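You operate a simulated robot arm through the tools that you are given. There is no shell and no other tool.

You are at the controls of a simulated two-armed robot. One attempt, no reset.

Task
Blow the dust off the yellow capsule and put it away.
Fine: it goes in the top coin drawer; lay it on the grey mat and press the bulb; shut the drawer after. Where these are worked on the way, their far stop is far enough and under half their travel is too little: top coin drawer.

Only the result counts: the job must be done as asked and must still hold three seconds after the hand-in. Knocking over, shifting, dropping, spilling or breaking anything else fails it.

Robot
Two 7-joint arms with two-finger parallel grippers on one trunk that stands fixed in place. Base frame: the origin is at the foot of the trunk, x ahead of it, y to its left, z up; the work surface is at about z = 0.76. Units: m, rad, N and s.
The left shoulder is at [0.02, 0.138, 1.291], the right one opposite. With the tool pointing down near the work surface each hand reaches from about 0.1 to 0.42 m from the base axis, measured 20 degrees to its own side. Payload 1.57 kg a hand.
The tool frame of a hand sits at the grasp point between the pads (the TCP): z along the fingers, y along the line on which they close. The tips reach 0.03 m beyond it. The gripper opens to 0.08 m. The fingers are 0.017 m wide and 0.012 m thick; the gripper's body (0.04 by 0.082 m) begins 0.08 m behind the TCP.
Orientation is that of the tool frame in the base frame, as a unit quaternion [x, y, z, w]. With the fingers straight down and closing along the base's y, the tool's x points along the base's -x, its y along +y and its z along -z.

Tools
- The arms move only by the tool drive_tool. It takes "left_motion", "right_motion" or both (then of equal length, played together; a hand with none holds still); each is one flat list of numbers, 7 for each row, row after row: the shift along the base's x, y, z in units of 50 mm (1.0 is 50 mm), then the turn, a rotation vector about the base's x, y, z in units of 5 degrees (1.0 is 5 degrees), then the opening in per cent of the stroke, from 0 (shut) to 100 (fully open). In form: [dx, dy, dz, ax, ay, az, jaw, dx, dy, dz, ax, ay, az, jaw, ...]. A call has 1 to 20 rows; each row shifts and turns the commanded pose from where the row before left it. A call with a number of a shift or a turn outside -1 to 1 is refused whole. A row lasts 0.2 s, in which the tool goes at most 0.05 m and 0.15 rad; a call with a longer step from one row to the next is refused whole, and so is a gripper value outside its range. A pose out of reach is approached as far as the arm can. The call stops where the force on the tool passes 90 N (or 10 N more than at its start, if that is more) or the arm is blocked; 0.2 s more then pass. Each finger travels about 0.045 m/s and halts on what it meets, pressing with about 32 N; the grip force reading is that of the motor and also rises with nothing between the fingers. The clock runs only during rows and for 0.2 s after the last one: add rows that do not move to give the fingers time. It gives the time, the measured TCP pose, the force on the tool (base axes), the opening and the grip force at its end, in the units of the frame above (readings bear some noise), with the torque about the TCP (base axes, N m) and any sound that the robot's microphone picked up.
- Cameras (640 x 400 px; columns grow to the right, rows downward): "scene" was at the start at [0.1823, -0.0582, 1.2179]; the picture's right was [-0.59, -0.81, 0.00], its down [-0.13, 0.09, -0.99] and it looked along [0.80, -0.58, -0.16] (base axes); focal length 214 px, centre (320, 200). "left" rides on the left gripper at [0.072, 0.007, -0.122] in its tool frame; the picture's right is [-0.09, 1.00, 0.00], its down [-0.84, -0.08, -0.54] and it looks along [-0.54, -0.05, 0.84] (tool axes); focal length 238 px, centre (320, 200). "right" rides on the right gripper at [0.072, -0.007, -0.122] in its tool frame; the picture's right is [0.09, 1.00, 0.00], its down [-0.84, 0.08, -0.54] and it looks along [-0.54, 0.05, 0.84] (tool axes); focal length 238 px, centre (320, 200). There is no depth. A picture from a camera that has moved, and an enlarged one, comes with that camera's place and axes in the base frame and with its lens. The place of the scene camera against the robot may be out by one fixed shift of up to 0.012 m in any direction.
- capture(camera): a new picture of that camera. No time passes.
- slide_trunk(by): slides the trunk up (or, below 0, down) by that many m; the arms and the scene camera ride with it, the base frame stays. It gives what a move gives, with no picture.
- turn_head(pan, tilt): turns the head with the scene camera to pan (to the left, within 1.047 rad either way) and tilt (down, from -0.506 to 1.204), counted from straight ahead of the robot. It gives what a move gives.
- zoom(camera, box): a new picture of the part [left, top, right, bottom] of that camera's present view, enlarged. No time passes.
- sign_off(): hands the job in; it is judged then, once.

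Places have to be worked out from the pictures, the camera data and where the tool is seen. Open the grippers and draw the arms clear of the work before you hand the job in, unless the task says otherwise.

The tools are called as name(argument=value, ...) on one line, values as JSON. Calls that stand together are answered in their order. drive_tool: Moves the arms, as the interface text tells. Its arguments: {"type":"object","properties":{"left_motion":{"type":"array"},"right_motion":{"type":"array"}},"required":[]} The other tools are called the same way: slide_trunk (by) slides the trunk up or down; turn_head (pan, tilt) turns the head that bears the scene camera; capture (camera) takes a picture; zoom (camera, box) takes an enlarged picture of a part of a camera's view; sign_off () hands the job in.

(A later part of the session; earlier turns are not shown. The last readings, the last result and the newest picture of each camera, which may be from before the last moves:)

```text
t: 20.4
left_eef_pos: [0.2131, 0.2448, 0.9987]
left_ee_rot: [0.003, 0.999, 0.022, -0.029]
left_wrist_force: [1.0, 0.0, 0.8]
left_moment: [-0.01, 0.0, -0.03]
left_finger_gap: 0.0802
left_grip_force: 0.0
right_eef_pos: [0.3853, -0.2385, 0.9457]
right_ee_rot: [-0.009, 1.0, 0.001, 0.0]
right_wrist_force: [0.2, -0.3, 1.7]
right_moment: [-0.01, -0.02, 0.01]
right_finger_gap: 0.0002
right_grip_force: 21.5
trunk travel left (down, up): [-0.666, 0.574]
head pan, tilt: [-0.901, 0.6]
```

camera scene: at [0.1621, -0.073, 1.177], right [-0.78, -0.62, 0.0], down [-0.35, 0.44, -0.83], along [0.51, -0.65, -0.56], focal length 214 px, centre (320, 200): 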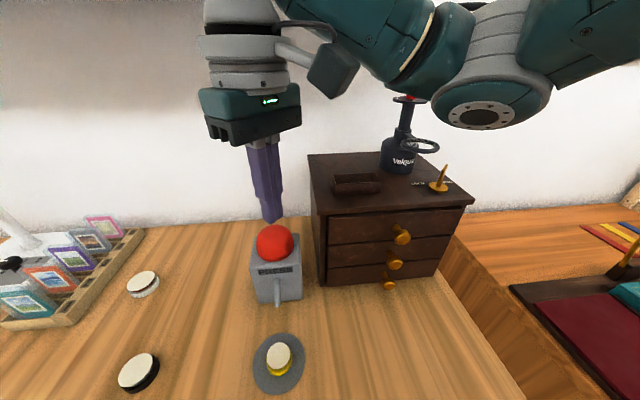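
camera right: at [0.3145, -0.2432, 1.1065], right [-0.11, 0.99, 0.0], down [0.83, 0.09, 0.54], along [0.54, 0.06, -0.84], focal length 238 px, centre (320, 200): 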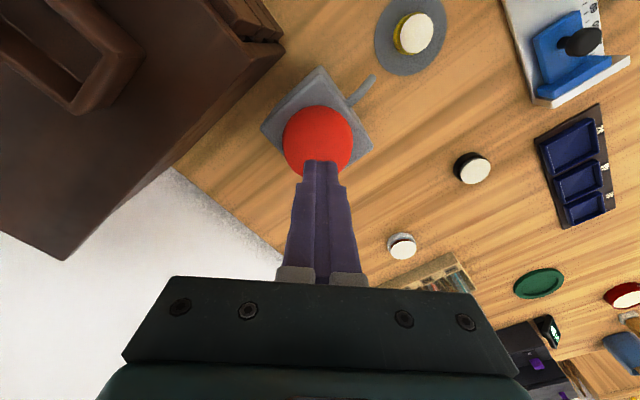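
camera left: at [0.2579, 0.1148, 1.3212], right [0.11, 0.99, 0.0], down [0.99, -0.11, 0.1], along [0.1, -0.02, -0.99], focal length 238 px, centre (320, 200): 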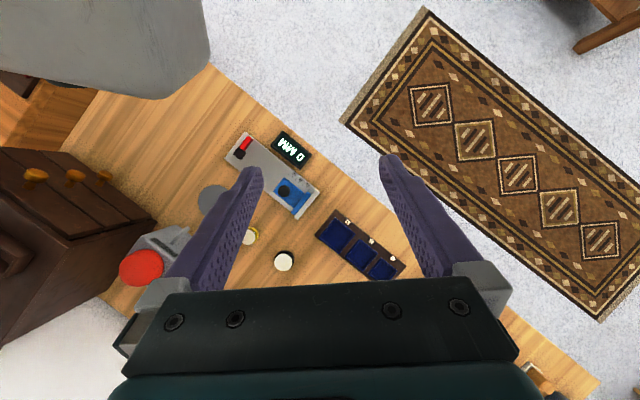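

A first hint of contact shows (1.7 N) with the tip at z≈0.916. I'll press on slowly in 5 mm steps.

drive_tool(right_motion=[0, 0, -0.1, 0, 0, 0, 0, 0, 0, -0.1, 0, 0, 0, 0])

```text
t: 21.0
left_eef_pos: [0.213, 0.2454, 0.9999]
left_ee_rot: [0.003, 0.999, 0.022, -0.029]
left_wrist_force: [0.6, -0.7, 0.4]
left_moment: [0.0, 0.0, -0.04]
left_finger_gap: 0.0799
left_grip_force: 0.1
right_eef_pos: [0.3851, -0.24, 0.9358]
right_ee_rot: [-0.007, 1.0, 0.0, 0.002]
right_wrist_force: [-1.9, 0.4, 2.8]
right_moment: [0.0, 0.11, 0.02]
right_finger_gap: 0.0
right_grip_force: 21.2
trunk travel left (down, up): [-0.666, 0.574]
head pan, tilt: [-0.901, 0.6]
heard: click
```

A click was heard. I'll look at the bulb and the capsule to see whether the dust has gone.

zoom(camera="scene", box=[220, 190, 340, 400])

capture(camera="right")

```text
1.90 times, centred on (280, 295) of scene
camera zoom: at [0.1619, -0.073, 1.177], right [-0.78, -0.62, 0.0], down [-0.35, 0.44, -0.82], along [0.51, -0.65, -0.57], focal length 408 px, centre (396, 19)
```

zoom: 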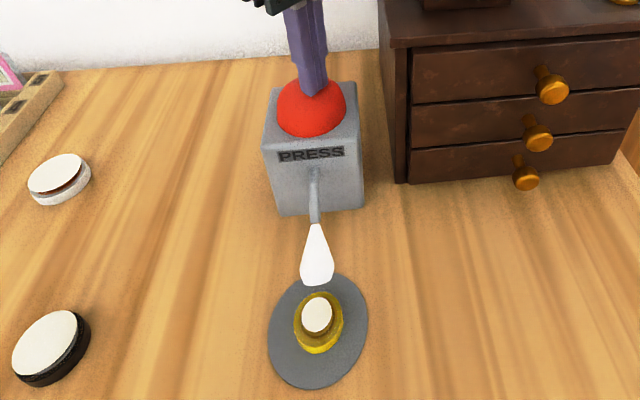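

```text
taken
camera right: at [0.3134, -0.2468, 1.0579], right [-0.11, 0.99, 0.0], down [0.83, 0.09, 0.54], along [0.54, 0.06, -0.84], focal length 238 px, centre (320, 200)
```

right: 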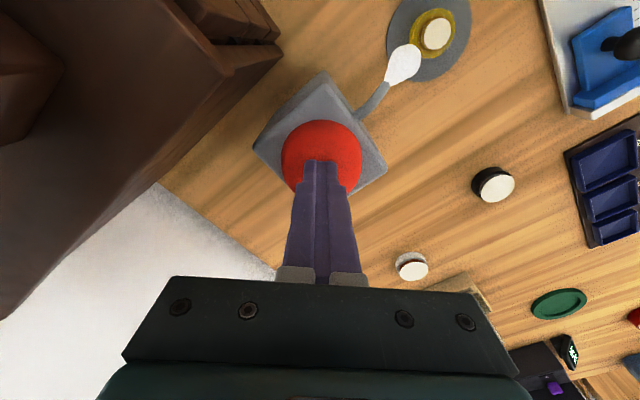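

A white puff comes from the nozzle and the white dust disc on the capsule is shrinking. I'll hold the bulb pressed a moment and look again.

drive_tool(right_motion=[0, 0, 0, 0, 0, 0, 0, 0, 0, 0, 0, 0, 0, 0, 0, 0, 0, 0, 0, 0, 0, 0, 0, 0, 0, 0, 0, 0, 0, 0, 0, 0, 0, 0, 0])

zoom(camera="scene", box=[220, 190, 340, 400])

```text
t: 22.2
left_eef_pos: [0.2122, 0.2452, 0.999]
left_ee_rot: [0.003, 0.999, 0.022, -0.029]
left_wrist_force: [-0.2, 0.8, 0.6]
left_moment: [-0.02, -0.01, -0.02]
left_finger_gap: 0.0801
left_grip_force: 0.1
right_eef_pos: [0.3858, -0.2383, 0.9362]
right_ee_rot: [-0.007, 1.0, -0.001, 0.001]
right_wrist_force: [-3.1, -1.0, 4.0]
right_moment: [0.03, 0.1, 0.0]
right_finger_gap: 0.0
right_grip_force: 20.9
trunk travel left (down, up): [-0.666, 0.574]
head pan, tilt: [-0.901, 0.6]
```

```text
1.90 times, centred on (280, 295) of scene
camera zoom: at [0.1619, -0.073, 1.1769], right [-0.78, -0.62, 0.0], down [-0.35, 0.44, -0.83], along [0.51, -0.65, -0.56], focal length 408 px, centre (396, 19)
```

zoom: 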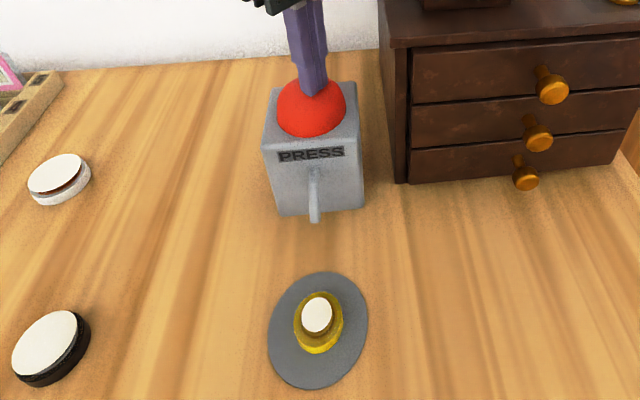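

The puff has ended and the white dust disc is smaller but still there, so one press probably isn't enough. I'll let the bulb come up and press again.

drive_tool(right_motion=[0, 0, 0.2, 0, 0, 0, 0, 0, 0, 0.2, 0, 0, 0, 0, 0, 0, 0, 0, 0, 0, 0, 0, 0, -0.2, 0, 0, 0, 0, 0, 0, -0.1, 0, 0, 0, 0, 0, 0, -0.1, 0, 0, 0, 0])

zoom(camera="scene", box=[220, 190, 340, 400])

```text
t: 23.6
left_eef_pos: [0.2139, 0.2448, 1.0003]
left_ee_rot: [0.003, 0.999, 0.022, -0.03]
left_wrist_force: [0.0, -0.4, 0.1]
left_moment: [0.03, -0.03, 0.0]
left_finger_gap: 0.08
left_grip_force: 0.1
right_eef_pos: [0.3863, -0.2398, 0.9353]
right_ee_rot: [-0.007, 1.0, -0.001, 0.0]
right_wrist_force: [-1.2, -1.2, 4.0]
right_moment: [-0.08, 0.03, 0.01]
right_finger_gap: 0.0
right_grip_force: 21.3
trunk travel left (down, up): [-0.666, 0.574]
head pan, tilt: [-0.901, 0.6]
heard: click
```

```text
1.90 times, centred on (280, 295) of scene
camera zoom: at [0.1621, -0.0733, 1.1771], right [-0.78, -0.62, 0.0], down [-0.35, 0.44, -0.83], along [0.51, -0.65, -0.56], focal length 408 px, centre (396, 19)
```

zoom: 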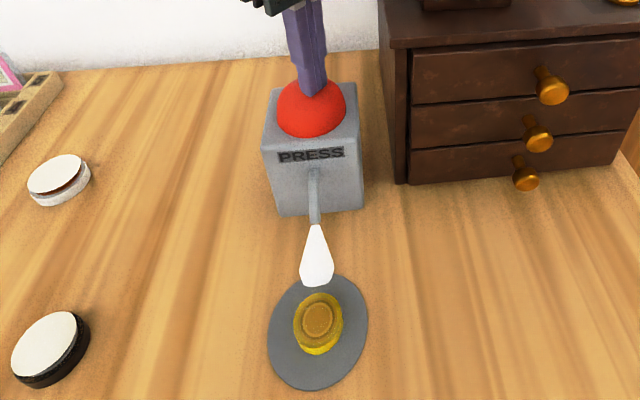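

After the second press the dust is gone: the capsule's top is clean gold. I'll raise the hand off the bulb and confirm with a closer look.

drive_tool(right_motion=[0, 0, 0.3, 0, 0, 0, 0, 0, 0, 0.6, 0, 0, 0, 0, 0, 0, 0.9, 0, 0, 0, 0, 0, 0, 0.4, 0, 0, 0, 0, 0, 0, 0, 0, 0, 0, 0])

zoom(camera="scene", box=[220, 300, 340, 400])

capture(camera="scene")

```text
t: 24.8
left_eef_pos: [0.2128, 0.2449, 0.9991]
left_ee_rot: [0.003, 0.999, 0.022, -0.028]
left_wrist_force: [0.2, 0.5, -0.3]
left_moment: [0.02, -0.01, 0.01]
left_finger_gap: 0.08
left_grip_force: 0.1
right_eef_pos: [0.386, -0.2372, 1.0478]
right_ee_rot: [-0.009, 1.0, 0.0, 0.001]
right_wrist_force: [0.7, 0.0, -0.4]
right_moment: [-0.02, -0.01, 0.01]
right_finger_gap: 0.0
right_grip_force: 21.2
trunk travel left (down, up): [-0.666, 0.574]
head pan, tilt: [-0.901, 0.6]
```

```text
4.00 times, centred on (280, 350) of scene
camera zoom: at [0.1621, -0.073, 1.177], right [-0.78, -0.62, 0.0], down [-0.35, 0.44, -0.83], along [0.51, -0.65, -0.56], focal length 858 px, centre (480, -400)
```

zoom: 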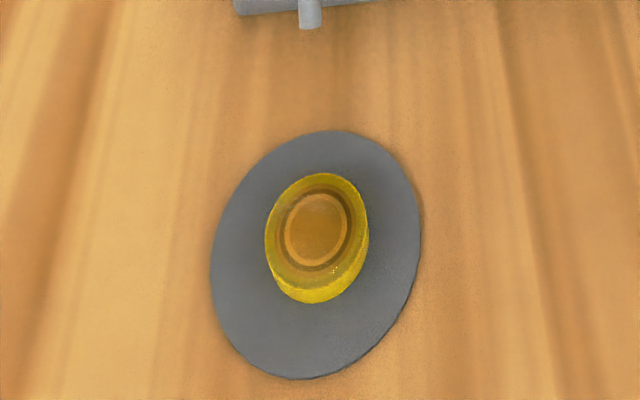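

```text
taken
camera scene: at [0.1621, -0.073, 1.177], right [-0.78, -0.62, 0.0], down [-0.35, 0.44, -0.83], along [0.51, -0.65, -0.56], focal length 214 px, centre (320, 200)
```

scene: 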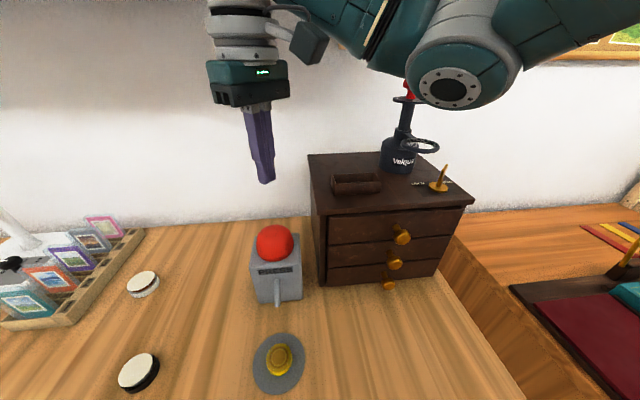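

The capsule shows clean gold under its cover. Now I'll take the right hand back and round to in front of the cabinet, turning it -45° about z so its closing line runs along the drawer front, gripper opening.

drive_tool(right_motion=[-0.7, 0, 0.1, 0, 0, -1, 0, -0.7, 0, 0.1, 0, 0, -1, 20, -0.7, 0, 0, 0, 0, -1, 40, -0.7, 0, 0, 0, 0, -1, 60, -0.2, -0.39, 0, 0, 0, -1, 75, -0.2, -0.39, 0, 0, 0, -1, 75, -0.2, -0.39, 0, 0, 0, -1, 75, -0.2, -0.39, 0, 0, 0, -1, 75, -0.2, -0.39, 0, 0, 0, -1, 75])

capture(camera="right")

capture(camera="scene")

```text
t: 26.9
left_eef_pos: [0.214, 0.2449, 0.9989]
left_ee_rot: [0.003, 0.999, 0.022, -0.029]
left_wrist_force: [0.1, -0.1, -0.4]
left_moment: [-0.01, 0.01, 0.01]
left_finger_gap: 0.08
left_grip_force: 0.1
right_eef_pos: [0.1939, -0.2898, 1.0343]
right_ee_rot: [0.357, 0.931, 0.07, -0.035]
right_wrist_force: [-0.8, -0.1, 0.1]
right_moment: [0.02, 0.01, -0.02]
right_finger_gap: 0.0602
right_grip_force: 0.1
trunk travel left (down, up): [-0.666, 0.574]
head pan, tilt: [-0.901, 0.6]
stopped in row 9 (right hand): the arm was blocked; the commanded pose is now the measured one
```

```text
taken
camera right: at [0.1387, -0.2665, 1.1631], right [0.6, 0.79, 0.12], down [0.68, -0.58, 0.45], along [0.42, -0.19, -0.89], focal length 238 px, centre (320, 200)
```

right: 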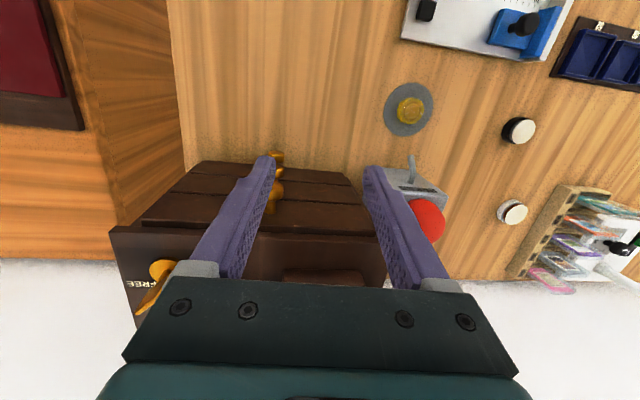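

```text
taken
camera scene: at [0.1621, -0.0729, 1.177], right [-0.78, -0.62, 0.0], down [-0.35, 0.44, -0.83], along [0.51, -0.65, -0.56], focal length 214 px, centre (320, 200)
```

scene: 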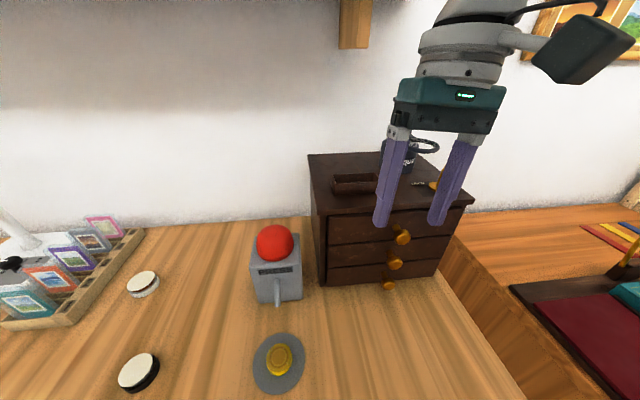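

The arm was blocked near (0.194, -0.290, 1.034) with no force on the tool, so this is the folded arm's joint limit, and the hand is tilted about 9°. Lower down there should be more room, so I'll descend here in front of the knob while straightening.

drive_tool(right_motion=[0, 0, -0.5, 0, 0, 0, 75, 0, 0, -0.5, -0.6, -0.06, 0, 75, 0, 0, -0.4, -0.6, -0.06, -0.2, 75, 0, 0, 0, -0.58, -0.05, -0.3, 75])

capture(camera="right")

capture(camera="scene")

```text
t: 27.9
left_eef_pos: [0.2136, 0.2454, 1.0002]
left_ee_rot: [0.003, 0.999, 0.022, -0.03]
left_wrist_force: [0.6, -0.1, -0.3]
left_moment: [0.0, 0.02, -0.01]
left_finger_gap: 0.0804
left_grip_force: 0.1
right_eef_pos: [0.1944, -0.2917, 0.9659]
right_ee_rot: [0.379, 0.925, 0.0, 0.002]
right_wrist_force: [-1.0, -1.6, 0.2]
right_moment: [-0.02, 0.01, 0.0]
right_finger_gap: 0.0601
right_grip_force: 0.1
trunk travel left (down, up): [-0.666, 0.574]
head pan, tilt: [-0.901, 0.6]
```

```text
taken
camera right: at [0.1389, -0.2463, 1.087], right [0.63, 0.77, 0.0], down [0.65, -0.53, 0.55], along [0.42, -0.34, -0.84], focal length 238 px, centre (320, 200)
```

right: 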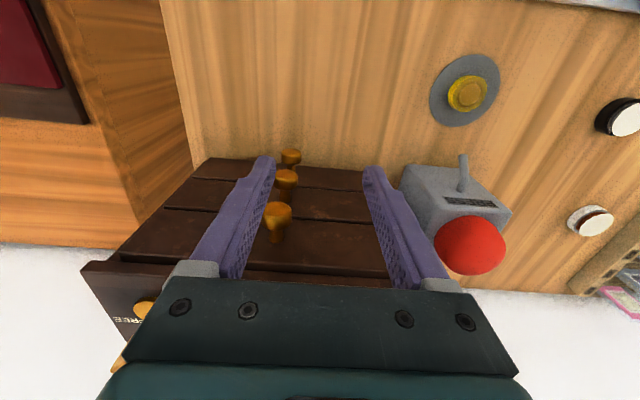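

```text
taken
camera scene: at [0.162, -0.073, 1.177], right [-0.78, -0.62, 0.0], down [-0.35, 0.44, -0.83], along [0.51, -0.65, -0.56], focal length 214 px, centre (320, 200)
```

scene: 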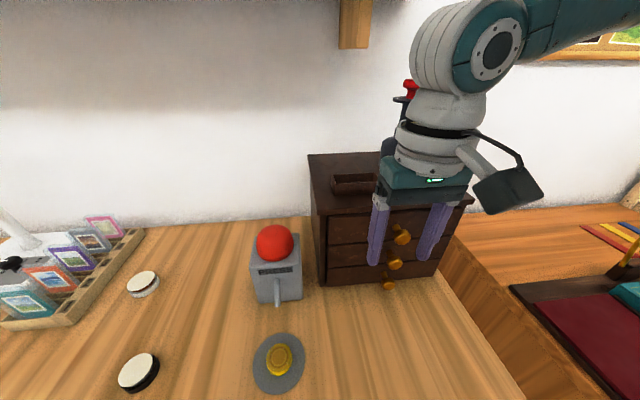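

The hand is now straight and turned as wanted at (0.194, -0.292, 0.966), and the top knob shows between the fingers a little to the left. I'll zoom in on it to place it well.

zoom(camera="right", box=[200, 120, 360, 280])

zoom(camera="scene", box=[340, 190, 460, 300])

```text
2.50 times, centred on (280, 200) of right
camera zoom: at [0.1389, -0.2463, 1.087], right [0.63, 0.77, 0.0], down [0.65, -0.53, 0.55], along [0.42, -0.34, -0.84], focal length 596 px, centre (420, 200)
```

zoom: 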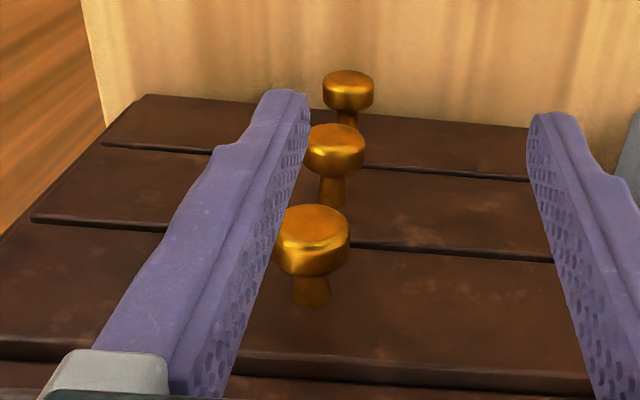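

```text
3.64 times, centred on (400, 245) of scene
camera zoom: at [0.162, -0.073, 1.177], right [-0.78, -0.62, 0.0], down [-0.35, 0.44, -0.83], along [0.51, -0.65, -0.56], focal length 780 px, centre (29, 36)
```

zoom: 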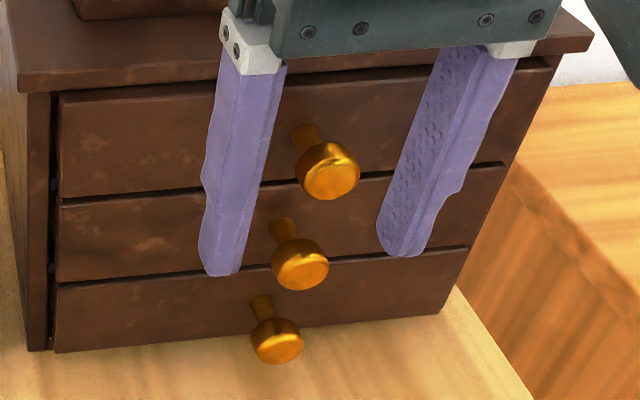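

The top knob's head centre triangulates to (0.207, -0.346, 0.938), so the hand is 30 mm off sideways and 47 mm in front of it. I'll shift sideways and down, then slide in with the fingers on either side of the head.

drive_tool(right_motion=[-0.21, -0.21, -0.2, 0, 0, 0, 75, -0.21, -0.21, -0.22, 0, 0, 0, 75, 0.2, -0.2, 0, 0, 0, 0, 75, 0.2, -0.2, 0, 0, 0, 0, 75, 0, 0, 0, 0, 0, 0, 75])

capture(camera="right")

zoom(camera="scene", box=[340, 190, 460, 300])

```text
t: 29.1
left_eef_pos: [0.2126, 0.2452, 0.9987]
left_ee_rot: [0.003, 0.999, 0.022, -0.028]
left_wrist_force: [-0.4, 0.5, -0.5]
left_moment: [0.02, 0.01, -0.01]
left_finger_gap: 0.0802
left_grip_force: 0.0
right_eef_pos: [0.1929, -0.3326, 0.9451]
right_ee_rot: [0.379, 0.925, 0.001, 0.002]
right_wrist_force: [-1.2, 0.2, -0.1]
right_moment: [-0.02, 0.0, 0.01]
right_finger_gap: 0.0599
right_grip_force: 0.1
trunk travel left (down, up): [-0.666, 0.574]
head pan, tilt: [-0.901, 0.6]
```

```text
taken
camera right: at [0.1365, -0.2866, 1.0659], right [0.63, 0.77, 0.0], down [0.65, -0.53, 0.54], along [0.42, -0.34, -0.84], focal length 238 px, centre (320, 200)
```

right: 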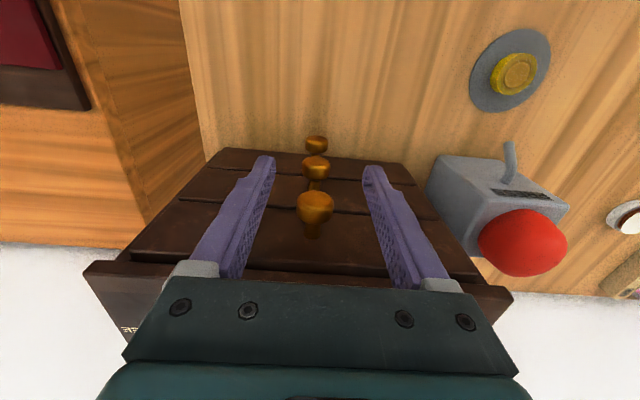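

```text
3.64 times, centred on (400, 245) of scene
camera zoom: at [0.1621, -0.073, 1.177], right [-0.78, -0.62, 0.0], down [-0.35, 0.44, -0.83], along [0.51, -0.65, -0.56], focal length 780 px, centre (29, 36)
```

zoom: 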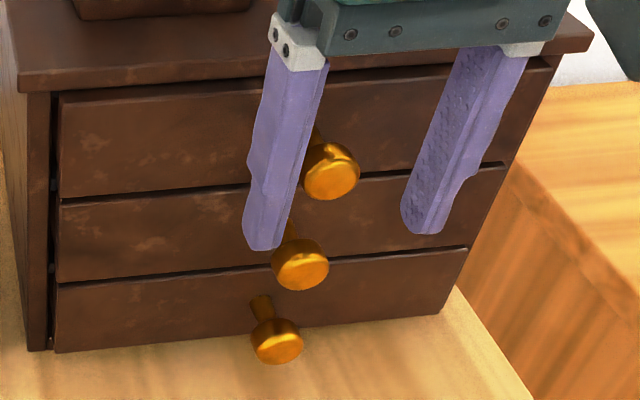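

The knob is centred between the fingers and still about 18 mm ahead. I'll slide in that far and close on its head.

drive_tool(right_motion=[0.13, -0.14, 0, 0, 0, 0, 75, 0.13, -0.14, 0, 0, 0, 0, 75, 0, 0, 0, 0, 0, 0, 50, 0, 0, 0, 0, 0, 0, 15, 0, 0, 0, 0, 0, 0, 15, 0, 0, 0, 0, 0, 0, 15, 0, 0, 0, 0, 0, 0, 15])

capture(camera="right")

zoom(camera="scene", box=[340, 190, 460, 300])

```text
t: 30.7
left_eef_pos: [0.2122, 0.2449, 0.9993]
left_ee_rot: [0.003, 0.999, 0.021, -0.03]
left_wrist_force: [-0.6, 0.0, 0.2]
left_moment: [-0.03, -0.02, 0.02]
left_finger_gap: 0.0798
left_grip_force: 0.0
right_eef_pos: [0.2061, -0.3461, 0.9444]
right_ee_rot: [0.378, 0.926, 0.0, 0.001]
right_wrist_force: [-3.7, -4.3, -2.6]
right_moment: [-0.05, 0.13, -0.06]
right_finger_gap: 0.0254
right_grip_force: 36.5
trunk travel left (down, up): [-0.666, 0.574]
head pan, tilt: [-0.901, 0.6]
```

```text
taken
camera right: at [0.1497, -0.3011, 1.0653], right [0.63, 0.77, 0.0], down [0.65, -0.53, 0.54], along [0.42, -0.34, -0.84], focal length 238 px, centre (320, 200)
```

right: 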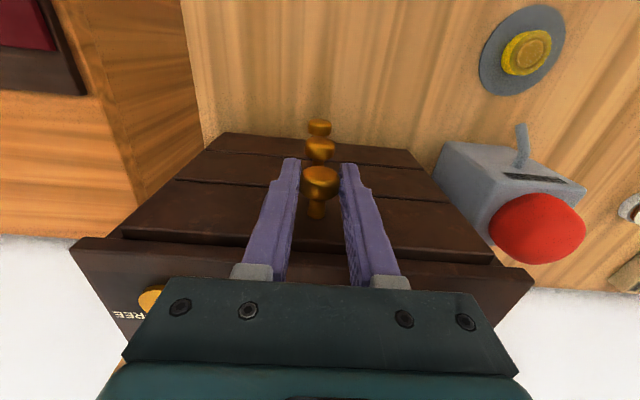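

```text
3.64 times, centred on (400, 245) of scene
camera zoom: at [0.1615, -0.0735, 1.1768], right [-0.78, -0.62, 0.0], down [-0.35, 0.44, -0.83], along [0.51, -0.65, -0.56], focal length 780 px, centre (29, 36)
```

zoom: 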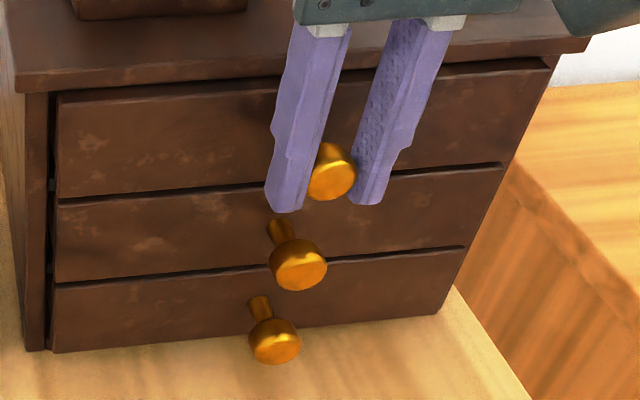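

The knob's head is gripped (gap 25 mm). I'll pull gently outward along (-0.707, 0.707) and watch the force to see whether the drawer is free.

drive_tool(right_motion=[-0.14, 0.14, 0, 0, 0, 0, 15, -0.2, 0.2, 0, 0, 0, 0, 15])

capture(camera="right")

```text
t: 31.3
left_eef_pos: [0.2113, 0.2445, 0.9979]
left_ee_rot: [0.002, 0.999, 0.021, -0.03]
left_wrist_force: [0.2, -0.1, 0.3]
left_moment: [0.0, 0.01, 0.0]
left_finger_gap: 0.0799
left_grip_force: 0.0
right_eef_pos: [0.1897, -0.3301, 0.9432]
right_ee_rot: [0.379, 0.925, -0.002, 0.002]
right_wrist_force: [-6.9, -8.6, 9.4]
right_moment: [-0.33, 0.04, 0.04]
right_finger_gap: 0.0254
right_grip_force: 37.3
trunk travel left (down, up): [-0.666, 0.574]
head pan, tilt: [-0.901, 0.6]
```

```text
taken
camera right: at [0.1333, -0.2845, 1.0651], right [0.63, 0.77, 0.0], down [0.65, -0.53, 0.55], along [0.42, -0.35, -0.84], focal length 238 px, centre (320, 200)
```

right: 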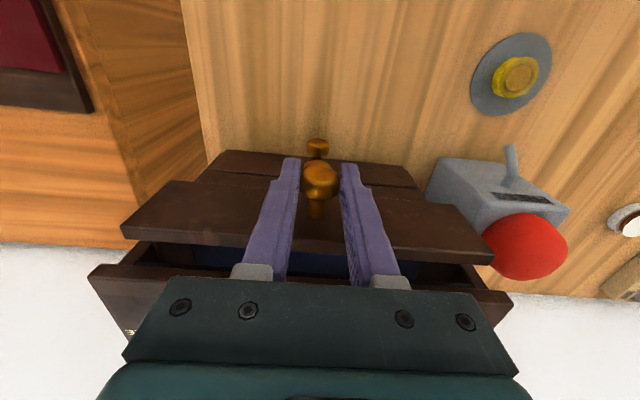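

The drawer slides: it is free, with only small sideways force. I'll keep pulling in short steps, trimming a millimetre sideways and up to relieve the strain.

drive_tool(right_motion=[-0.38, 0.33, 0.02, 0, 0, 0, 15, -0.36, 0.347, 0, 0, 0, 0, 15])

```text
t: 31.9
left_eef_pos: [0.2122, 0.243, 0.9988]
left_ee_rot: [0.004, 0.999, 0.021, -0.029]
left_wrist_force: [-0.3, 0.2, 0.8]
left_moment: [0.01, 0.01, -0.01]
left_finger_gap: 0.0799
left_grip_force: 0.1
right_eef_pos: [0.1524, -0.2955, 0.9438]
right_ee_rot: [0.378, 0.926, 0.002, 0.003]
right_wrist_force: [-3.1, -3.2, 11.6]
right_moment: [-0.12, -0.1, 0.17]
right_finger_gap: 0.0253
right_grip_force: 36.9
trunk travel left (down, up): [-0.666, 0.574]
head pan, tilt: [-0.901, 0.6]
```

Already about 74 mm out and the sideways force has eased. I'll pull on further.

drive_tool(right_motion=[-0.36, 0.347, 0.02, 0, 0, 0, 15, -0.3, 0.289, 0.01, 0, 0, 0, 15])

capture(camera="right")

capture(camera="scene")

```text
t: 32.5
left_eef_pos: [0.2145, 0.2431, 0.9991]
left_ee_rot: [0.003, 0.999, 0.021, -0.03]
left_wrist_force: [0.0, -0.4, -0.5]
left_moment: [-0.03, 0.0, 0.01]
left_finger_gap: 0.0799
left_grip_force: 0.0
right_eef_pos: [0.1281, -0.2701, 0.9376]
right_ee_rot: [0.378, 0.926, 0.002, 0.003]
right_wrist_force: [-0.6, -1.5, 34.7]
right_moment: [-0.18, -0.18, 0.01]
right_finger_gap: 0.0255
right_grip_force: 37.0
right hand out of reach, approached as far as the arm can: row 2
trunk travel left (down, up): [-0.666, 0.574]
head pan, tilt: [-0.901, 0.6]
```

```text
taken
camera right: at [0.0722, -0.2249, 1.0591], right [0.63, 0.77, 0.0], down [0.65, -0.53, 0.55], along [0.43, -0.34, -0.84], focal length 238 px, centre (320, 200)
```

right: 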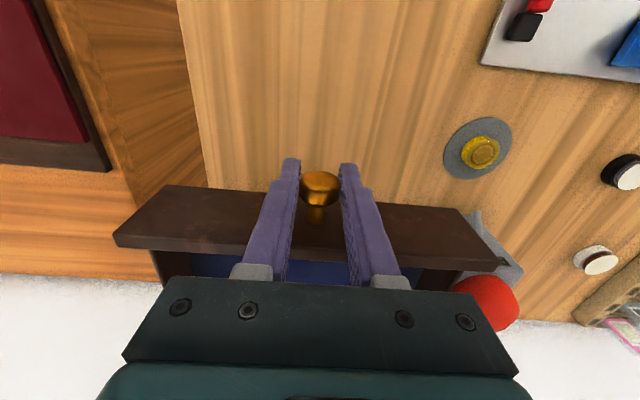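

```text
taken
camera scene: at [0.1624, -0.0745, 1.1779], right [-0.78, -0.62, 0.0], down [-0.35, 0.44, -0.83], along [0.51, -0.65, -0.56], focal length 214 px, centre (320, 200)
```

scene: 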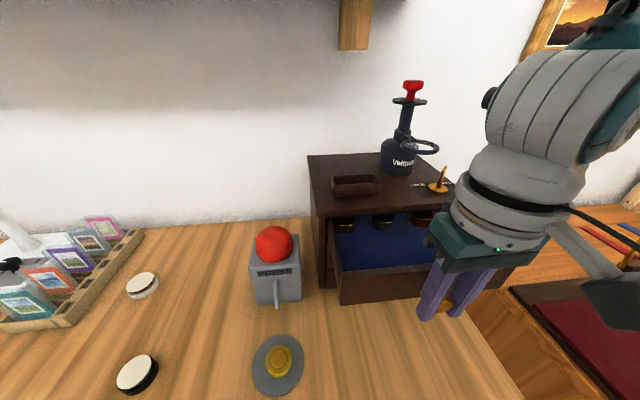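

The drawer is about 109 mm out and open well; the arm is now at its near reach limit and leaning down with 35 N. I'll look into the drawer before letting go.

zoom(camera="scene", box=[300, 190, 480, 330])

drive_tool(right_motion=[0.08, -0.08, 0.02, 0, 0, 0, 15])

```text
2.86 times, centred on (390, 260) of scene
camera zoom: at [0.1624, -0.0745, 1.1779], right [-0.78, -0.62, 0.0], down [-0.35, 0.44, -0.83], along [0.51, -0.65, -0.56], focal length 613 px, centre (120, 29)
```

zoom: 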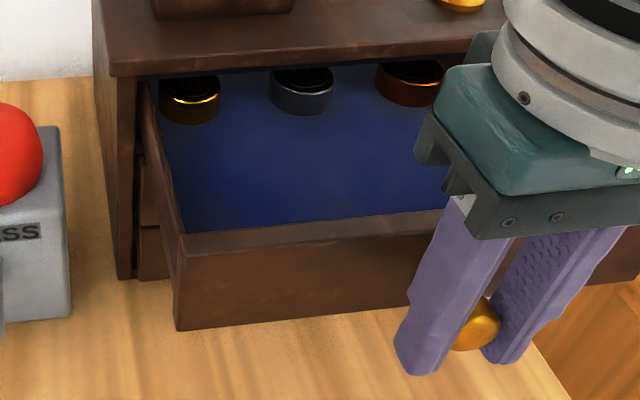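

```text
t: 32.9
left_eef_pos: [0.2135, 0.2433, 0.9994]
left_ee_rot: [0.004, 0.999, 0.021, -0.029]
left_wrist_force: [-0.8, 0.0, -0.5]
left_moment: [-0.02, -0.01, -0.01]
left_finger_gap: 0.0802
left_grip_force: 0.0
right_eef_pos: [0.1313, -0.2735, 0.9369]
right_ee_rot: [0.38, 0.925, 0.0, 0.001]
right_wrist_force: [-1.6, 1.0, 20.8]
right_moment: [0.12, 0.02, 0.09]
right_finger_gap: 0.0254
right_grip_force: 36.5
trunk travel left (down, up): [-0.666, 0.574]
head pan, tilt: [-0.901, 0.6]
```

The drawer's blue floor is clear in front, with three other capsules at the back. To be able to pull it fully open I'll release the knob, then raise the trunk 0.1 m, which lifts the hand straight up and unfolds the arm.

drive_tool(right_motion=[0, 0, 0, 0, 0, 0, 40, 0, 0, 0, 0, 0, 0, 70, 0, 0, 0, 0, 0, 0, 90, 0, 0, 0, 0, 0, 0, 90, 0, 0, 0, 0, 0, 0, 90])

zoom(camera="right", box=[160, 100, 480, 300])

```text
t: 34.1
left_eef_pos: [0.2131, 0.2457, 0.9995]
left_ee_rot: [0.003, 0.999, 0.022, -0.029]
left_wrist_force: [-0.1, 0.7, -0.1]
left_moment: [0.0, 0.03, 0.01]
left_finger_gap: 0.0801
left_grip_force: 0.1
right_eef_pos: [0.1312, -0.2725, 0.9365]
right_ee_rot: [0.38, 0.925, 0.001, 0.003]
right_wrist_force: [-0.4, -0.4, -0.6]
right_moment: [0.0, 0.0, 0.0]
right_finger_gap: 0.0723
right_grip_force: 0.0
trunk travel left (down, up): [-0.666, 0.574]
head pan, tilt: [-0.901, 0.6]
```

```text
2.00 times, centred on (320, 200) of right
camera zoom: at [0.0754, -0.2269, 1.0589], right [0.63, 0.77, 0.0], down [0.65, -0.53, 0.54], along [0.42, -0.34, -0.84], focal length 477 px, centre (320, 200)
```

zoom: 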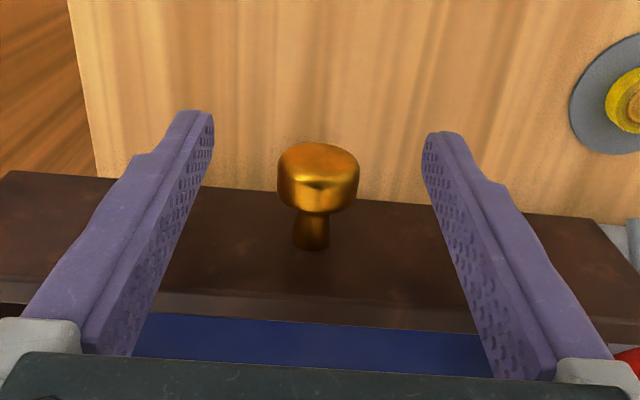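

The knob is free between the open fingers. Raising the trunk by 0.1 m now lifts the hand straight up off it.

slide_trunk(by=0.1)

capture(camera="scene")

capture(camera="right")

```text
t: 35.5
left_eef_pos: [0.213, 0.2445, 1.0993]
left_ee_rot: [0.003, 0.999, 0.021, -0.029]
left_wrist_force: [0.3, 0.0, -0.3]
left_moment: [0.05, 0.01, 0.02]
left_finger_gap: 0.0799
left_grip_force: 0.1
right_eef_pos: [0.1309, -0.2721, 1.0358]
right_ee_rot: [0.38, 0.925, 0.0, 0.001]
right_wrist_force: [-0.6, -0.2, 0.1]
right_moment: [0.04, -0.01, -0.02]
right_finger_gap: 0.0723
right_grip_force: 0.1
trunk travel left (down, up): [-0.766, 0.474]
head pan, tilt: [-0.901, 0.6]
```

```text
taken
camera scene: at [0.162, -0.073, 1.2769], right [-0.78, -0.62, 0.0], down [-0.35, 0.44, -0.83], along [0.51, -0.65, -0.56], focal length 214 px, centre (320, 200)
```

scene: 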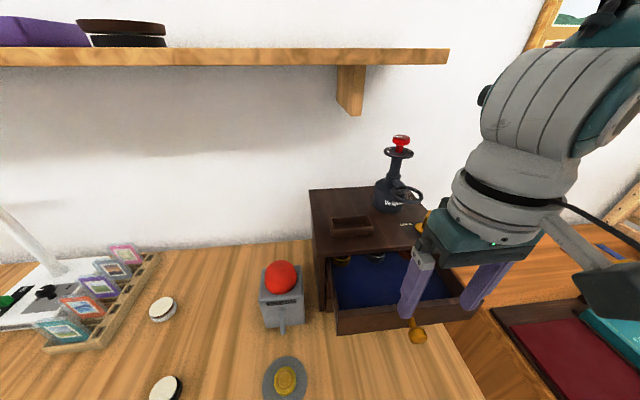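

```text
taken
camera right: at [0.0754, -0.2269, 1.1589], right [0.63, 0.77, 0.0], down [0.65, -0.53, 0.54], along [0.42, -0.34, -0.84], focal length 238 px, centre (320, 200)
```

right: 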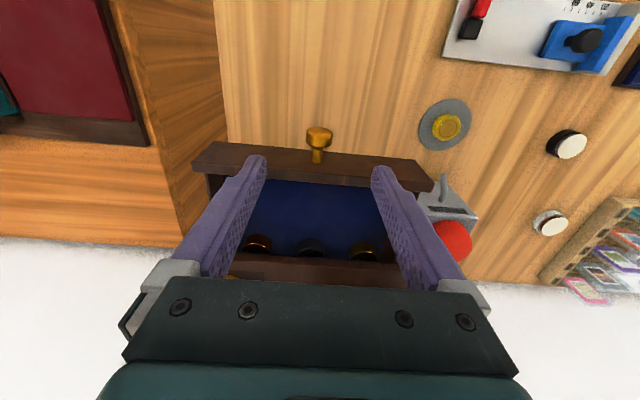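

The drawer is open with the knob below the hand. I'll go back down over the knob, grip it, and pull further out toward its stop.

drive_tool(right_motion=[0, 0, -0.7, 0, 0, 0, 90, 0, 0, -0.7, 0, 0, 0, 90, 0, 0, -0.45, 0, 0, 0, 90, 0, 0, 0, 0, 0, 0, 90, 0, 0, 0, 0, 0, 0, 50, 0, 0, 0, 0, 0, 0, 15, 0, 0, 0, 0, 0, 0, 15, 0, 0, 0, 0, 0, 0, 15])

capture(camera="right")

```text
t: 37.3
left_eef_pos: [0.2125, 0.245, 1.0988]
left_ee_rot: [0.003, 0.999, 0.023, -0.029]
left_wrist_force: [0.8, 1.0, 0.3]
left_moment: [-0.01, 0.0, 0.01]
left_finger_gap: 0.0798
left_grip_force: 0.0
right_eef_pos: [0.1316, -0.2729, 0.9456]
right_ee_rot: [0.379, 0.925, -0.001, 0.001]
right_wrist_force: [-2.2, -2.5, -1.9]
right_moment: [-0.04, 0.13, -0.01]
right_finger_gap: 0.0254
right_grip_force: 23.4
trunk travel left (down, up): [-0.766, 0.474]
head pan, tilt: [-0.901, 0.6]
```

```text
taken
camera right: at [0.0752, -0.2266, 1.0668], right [0.63, 0.77, 0.0], down [0.65, -0.53, 0.54], along [0.42, -0.34, -0.84], focal length 238 px, centre (320, 200)
```

right: 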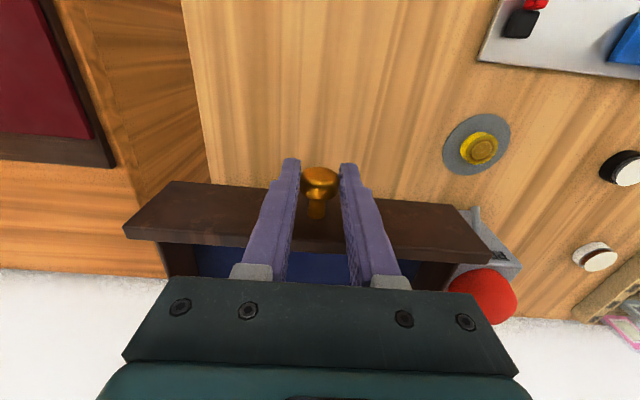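

Gripped again. I'll pull on in 15 mm steps and watch for the stop.

drive_tool(right_motion=[-0.22, 0.212, 0, 0, 0, 0, 15, -0.22, 0.212, 0, 0, 0, 0, 15])

```text
t: 37.9
left_eef_pos: [0.2125, 0.2456, 1.0985]
left_ee_rot: [0.004, 0.999, 0.022, -0.029]
left_wrist_force: [-0.2, 0.0, 0.5]
left_moment: [-0.03, 0.0, 0.01]
left_finger_gap: 0.0801
left_grip_force: 0.1
right_eef_pos: [0.1096, -0.2508, 0.9453]
right_ee_rot: [0.378, 0.926, 0.001, 0.001]
right_wrist_force: [-0.3, -3.4, -5.4]
right_moment: [-0.09, -0.12, 0.08]
right_finger_gap: 0.0257
right_grip_force: 37.1
trunk travel left (down, up): [-0.766, 0.474]
head pan, tilt: [-0.901, 0.6]
```

Now about 136 mm out with little force. I'll continue.

drive_tool(right_motion=[-0.14, 0.138, 0, 0, 0, 0, 15, -0.14, 0.138, 0, 0, 0, 0, 15])

capture(camera="scene")

```text
t: 38.5
left_eef_pos: [0.213, 0.2453, 1.0983]
left_ee_rot: [0.003, 0.999, 0.022, -0.029]
left_wrist_force: [-0.6, -0.3, 0.4]
left_moment: [0.01, 0.01, 0.0]
left_finger_gap: 0.0801
left_grip_force: 0.1
right_eef_pos: [0.0968, -0.2373, 0.9454]
right_ee_rot: [0.379, 0.926, 0.002, 0.003]
right_wrist_force: [1.4, 0.9, 5.0]
right_moment: [0.07, -0.04, 0.11]
right_finger_gap: 0.0254
right_grip_force: 36.9
trunk travel left (down, up): [-0.766, 0.474]
head pan, tilt: [-0.901, 0.6]
```

```text
taken
camera scene: at [0.1623, -0.073, 1.2771], right [-0.78, -0.62, 0.0], down [-0.35, 0.44, -0.83], along [0.51, -0.65, -0.56], focal length 214 px, centre (320, 200)
```

scene: 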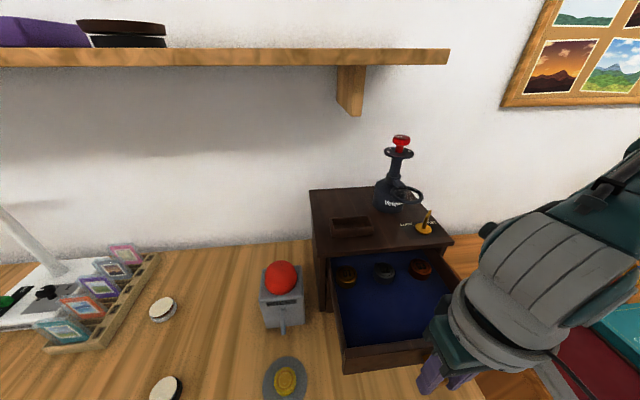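

The drawer is now about 155 mm out, well past half of what the 0.22 m deep cabinet can allow, and its floor is exposed. I'll release the knob and lift off by raising the trunk another 0.1 m.

drive_tool(right_motion=[0, 0, 0, 0, 0, 0, 40, 0, 0, 0, 0, 0, 0, 70, 0, 0, 0, 0, 0, 0, 90, 0, 0, 0, 0, 0, 0, 90, 0, 0, 0, 0, 0, 0, 90])

slide_trunk(by=0.1)

capture(camera="scene")

capture(camera="right")

```text
t: 39.7
left_eef_pos: [0.2119, 0.2451, 1.0991]
left_ee_rot: [0.003, 0.999, 0.022, -0.028]
left_wrist_force: [0.3, 0.4, -0.2]
left_moment: [-0.01, -0.03, 0.01]
left_finger_gap: 0.08
left_grip_force: 0.1
right_eef_pos: [0.0955, -0.2379, 0.9447]
right_ee_rot: [0.38, 0.925, 0.0, 0.001]
right_wrist_force: [-0.6, 0.5, 0.0]
right_moment: [-0.02, 0.0, -0.01]
right_finger_gap: 0.0722
right_grip_force: 0.2
trunk travel left (down, up): [-0.766, 0.474]
head pan, tilt: [-0.901, 0.6]
```

```text
t: 41.0
left_eef_pos: [0.213, 0.2448, 1.1989]
left_ee_rot: [0.004, 0.999, 0.022, -0.029]
left_wrist_force: [0.4, -0.5, 0.7]
left_moment: [0.01, 0.02, 0.0]
left_finger_gap: 0.0797
left_grip_force: 0.1
right_eef_pos: [0.0943, -0.2368, 1.044]
right_ee_rot: [0.379, 0.925, 0.001, 0.0]
right_wrist_force: [0.1, -0.5, 0.8]
right_moment: [0.02, 0.02, 0.0]
right_finger_gap: 0.0723
right_grip_force: 0.0
trunk travel left (down, up): [-0.866, 0.374]
head pan, tilt: [-0.901, 0.6]
```

```text
taken
camera scene: at [0.162, -0.073, 1.3769], right [-0.78, -0.62, 0.0], down [-0.35, 0.44, -0.83], along [0.51, -0.65, -0.56], focal length 214 px, centre (320, 200)
```

scene: 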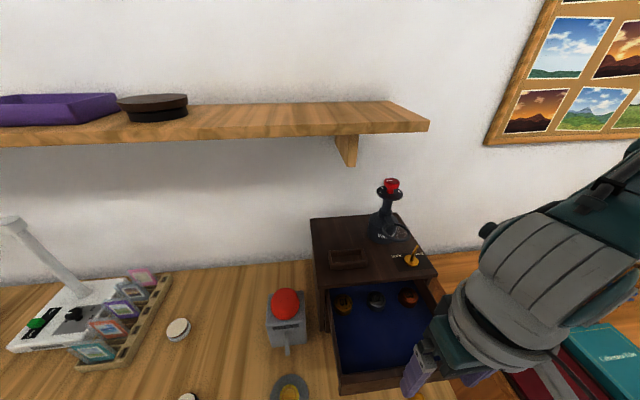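

```text
taken
camera right: at [0.0385, -0.1921, 1.1664], right [0.63, 0.77, 0.0], down [0.65, -0.53, 0.54], along [0.42, -0.34, -0.84], focal length 238 px, centre (320, 200)
```

right: 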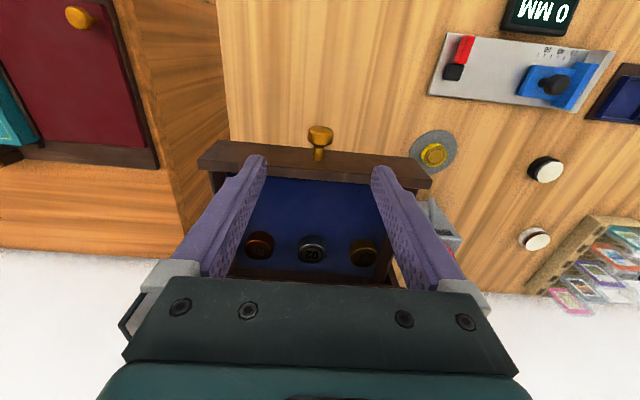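

Lifted clear; I see clear floor in the drawer's front half, with a good spot near (0.159, -0.301). I'll tilt the head down and carry the open hand over to above the mat.

turn_head(pan=-0.85, tilt=0.95)

drive_tool(right_motion=[0.6, 0.3, 0, 0, 0, 0, 90, 0.8, 0.41, 0, 0, 0, 0, 90, 0.8, 0.41, 0, 0, 0, 0, 90, 0.8, 0.41, -0.2, 0, 0, 0, 100, 0.82, 0.42, -0.3, 0, 0, 0, 100, 0, 0, 0, 0, 0, 0, 100])

capture(camera="scene")

capture(camera="right")

```text
t: 41.8
left_eef_pos: [0.2129, 0.2453, 1.198]
left_ee_rot: [0.004, 0.999, 0.022, -0.029]
left_wrist_force: [-0.8, -0.3, -0.2]
left_moment: [0.01, 0.01, -0.02]
left_finger_gap: 0.08
left_grip_force: 0.1
right_eef_pos: [0.0947, -0.2387, 1.044]
right_ee_rot: [0.379, 0.925, 0.001, 0.001]
right_wrist_force: [0.2, 0.1, 0.8]
right_moment: [0.02, 0.01, -0.04]
right_finger_gap: 0.0716
right_grip_force: 0.0
trunk travel left (down, up): [-0.866, 0.374]
head pan, tilt: [-0.85, 0.949]
```

```text
t: 43.2
left_eef_pos: [0.2117, 0.2446, 1.1996]
left_ee_rot: [0.002, 0.999, 0.022, -0.029]
left_wrist_force: [-0.1, -0.2, -0.9]
left_moment: [0.03, 0.02, -0.02]
left_finger_gap: 0.0802
left_grip_force: 0.0
right_eef_pos: [0.287, -0.1418, 1.0211]
right_ee_rot: [0.379, 0.925, 0.002, 0.002]
right_wrist_force: [0.6, -0.2, -0.3]
right_moment: [-0.01, -0.04, -0.02]
right_finger_gap: 0.08
right_grip_force: 0.1
trunk travel left (down, up): [-0.866, 0.374]
head pan, tilt: [-0.85, 0.949]
```

```text
taken
camera scene: at [0.1552, -0.0583, 1.3486], right [-0.75, -0.66, 0.0], down [-0.54, 0.61, -0.58], along [0.38, -0.44, -0.81], focal length 214 px, centre (320, 200)
```

scene: 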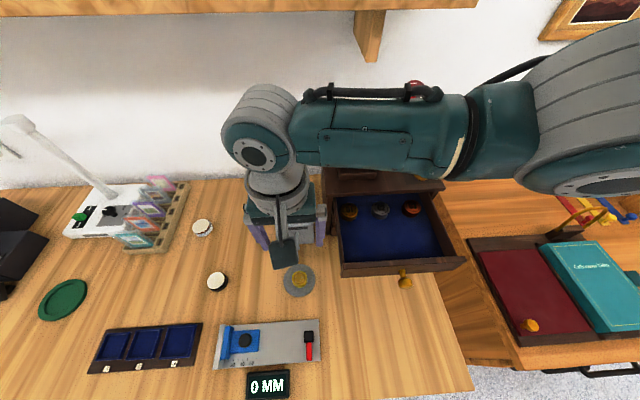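

```text
taken
camera right: at [0.23, -0.0952, 1.1417], right [0.63, 0.77, 0.0], down [0.65, -0.53, 0.54], along [0.42, -0.34, -0.84], focal length 238 px, centre (320, 200)
```

right: 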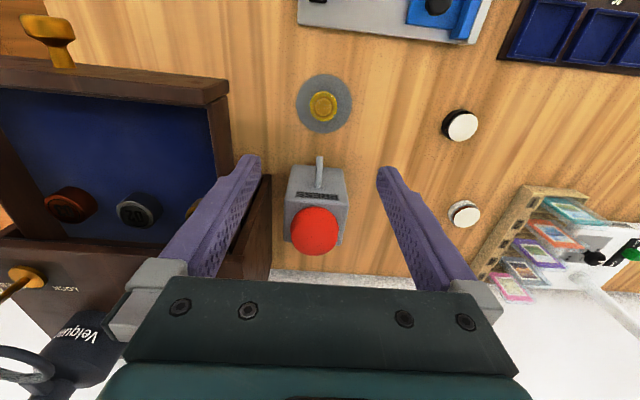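

The capsule reads at (0.288, -0.138), almost below the hand. I'll lower the arm first so it straightens and stays well above the open drawer, then lower the trunk.

drive_tool(right_motion=[0.01, 0.04, -0.5, 0, 0, 0, 100, 0.01, 0.03, -0.5, 0, 0, 0, 100, 0, 0, -0.2, 0, 0, 0, 100, 0, 0, 0, 0, 0, 0, 100])

capture(camera="scene")

```text
t: 44.2
left_eef_pos: [0.2132, 0.2448, 1.1996]
left_ee_rot: [0.002, 0.999, 0.022, -0.029]
left_wrist_force: [0.7, -0.6, 0.2]
left_moment: [0.01, 0.01, -0.01]
left_finger_gap: 0.0799
left_grip_force: 0.1
right_eef_pos: [0.2877, -0.1385, 0.9602]
right_ee_rot: [0.379, 0.925, 0.001, 0.001]
right_wrist_force: [0.3, 0.2, 0.5]
right_moment: [-0.02, 0.03, 0.0]
right_finger_gap: 0.0801
right_grip_force: 0.0
trunk travel left (down, up): [-0.866, 0.374]
head pan, tilt: [-0.85, 0.949]
```

```text
taken
camera scene: at [0.1551, -0.0583, 1.3486], right [-0.75, -0.66, 0.0], down [-0.54, 0.61, -0.58], along [0.38, -0.44, -0.81], focal length 214 px, centre (320, 200)
```

scene: 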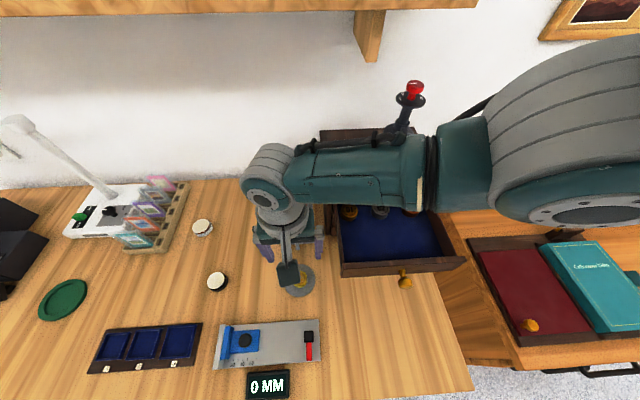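

The elbow looks to be near (0.10, -0.27, 1.24), so lowering the trunk 0.13 m leaves it clear of the drawer. That puts the fingertips just above the capsule.

slide_trunk(by=-0.13)

capture(camera="right")

capture(camera="scene")

```text
t: 45.8
left_eef_pos: [0.2124, 0.2447, 1.0695]
left_ee_rot: [0.003, 0.999, 0.022, -0.029]
left_wrist_force: [-0.1, -1.0, -0.1]
left_moment: [-0.01, 0.01, -0.05]
left_finger_gap: 0.0797
left_grip_force: 0.0
right_eef_pos: [0.2867, -0.1387, 0.831]
right_ee_rot: [0.38, 0.925, 0.0, 0.001]
right_wrist_force: [-0.2, 0.5, -0.1]
right_moment: [0.0, 0.01, 0.02]
right_finger_gap: 0.0804
right_grip_force: 0.1
trunk travel left (down, up): [-0.736, 0.504]
head pan, tilt: [-0.85, 0.949]
```

```text
taken
camera right: at [0.2316, -0.0931, 0.9522], right [0.63, 0.77, 0.0], down [0.65, -0.53, 0.54], along [0.42, -0.34, -0.84], focal length 238 px, centre (320, 200)
```

right: 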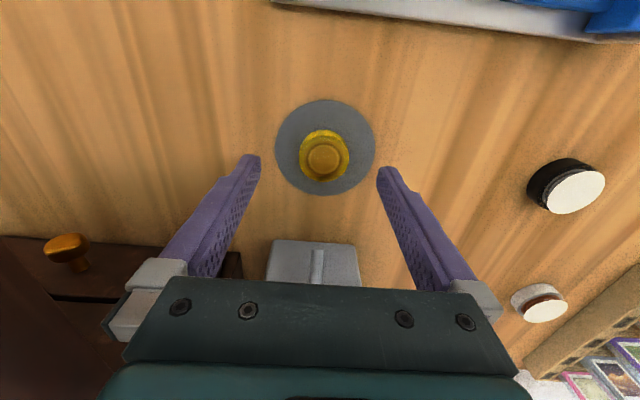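

```text
taken
camera scene: at [0.1552, -0.0583, 1.2186], right [-0.75, -0.66, 0.0], down [-0.54, 0.61, -0.58], along [0.38, -0.44, -0.81], focal length 214 px, centre (320, 200)
```

scene: 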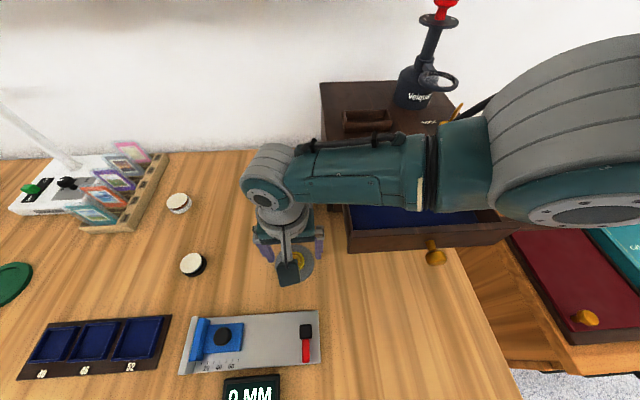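

The capsule is right between the fingers. I'll descend 34 mm to TCP z≈0.797 and close on it.

drive_tool(right_motion=[0.03, 0.03, -0.4, 0, 0, 0, 100, 0, 0, -0.28, 0, 0, 0, 100, 0, 0, 0, 0, 0, 0, 100])

capture(camera="right")

```text
t: 46.6
left_eef_pos: [0.2138, 0.2455, 1.0698]
left_ee_rot: [0.003, 0.999, 0.022, -0.029]
left_wrist_force: [1.0, 0.2, 0.3]
left_moment: [0.0, 0.02, -0.01]
left_finger_gap: 0.08
left_grip_force: 0.0
right_eef_pos: [0.2898, -0.1374, 0.7961]
right_ee_rot: [0.38, 0.925, 0.001, 0.002]
right_wrist_force: [0.4, 0.1, -0.3]
right_moment: [0.0, 0.0, -0.02]
right_finger_gap: 0.0801
right_grip_force: 0.1
trunk travel left (down, up): [-0.736, 0.504]
head pan, tilt: [-0.85, 0.949]
```

```text
taken
camera right: at [0.2329, -0.0921, 0.919], right [0.63, 0.77, 0.0], down [0.65, -0.53, 0.54], along [0.42, -0.34, -0.84], focal length 238 px, centre (320, 200)
```

right: 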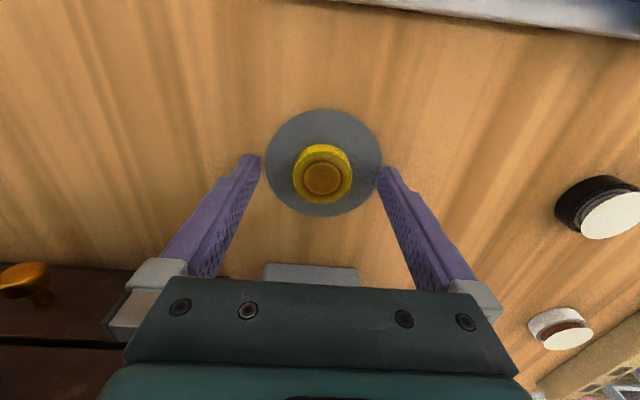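

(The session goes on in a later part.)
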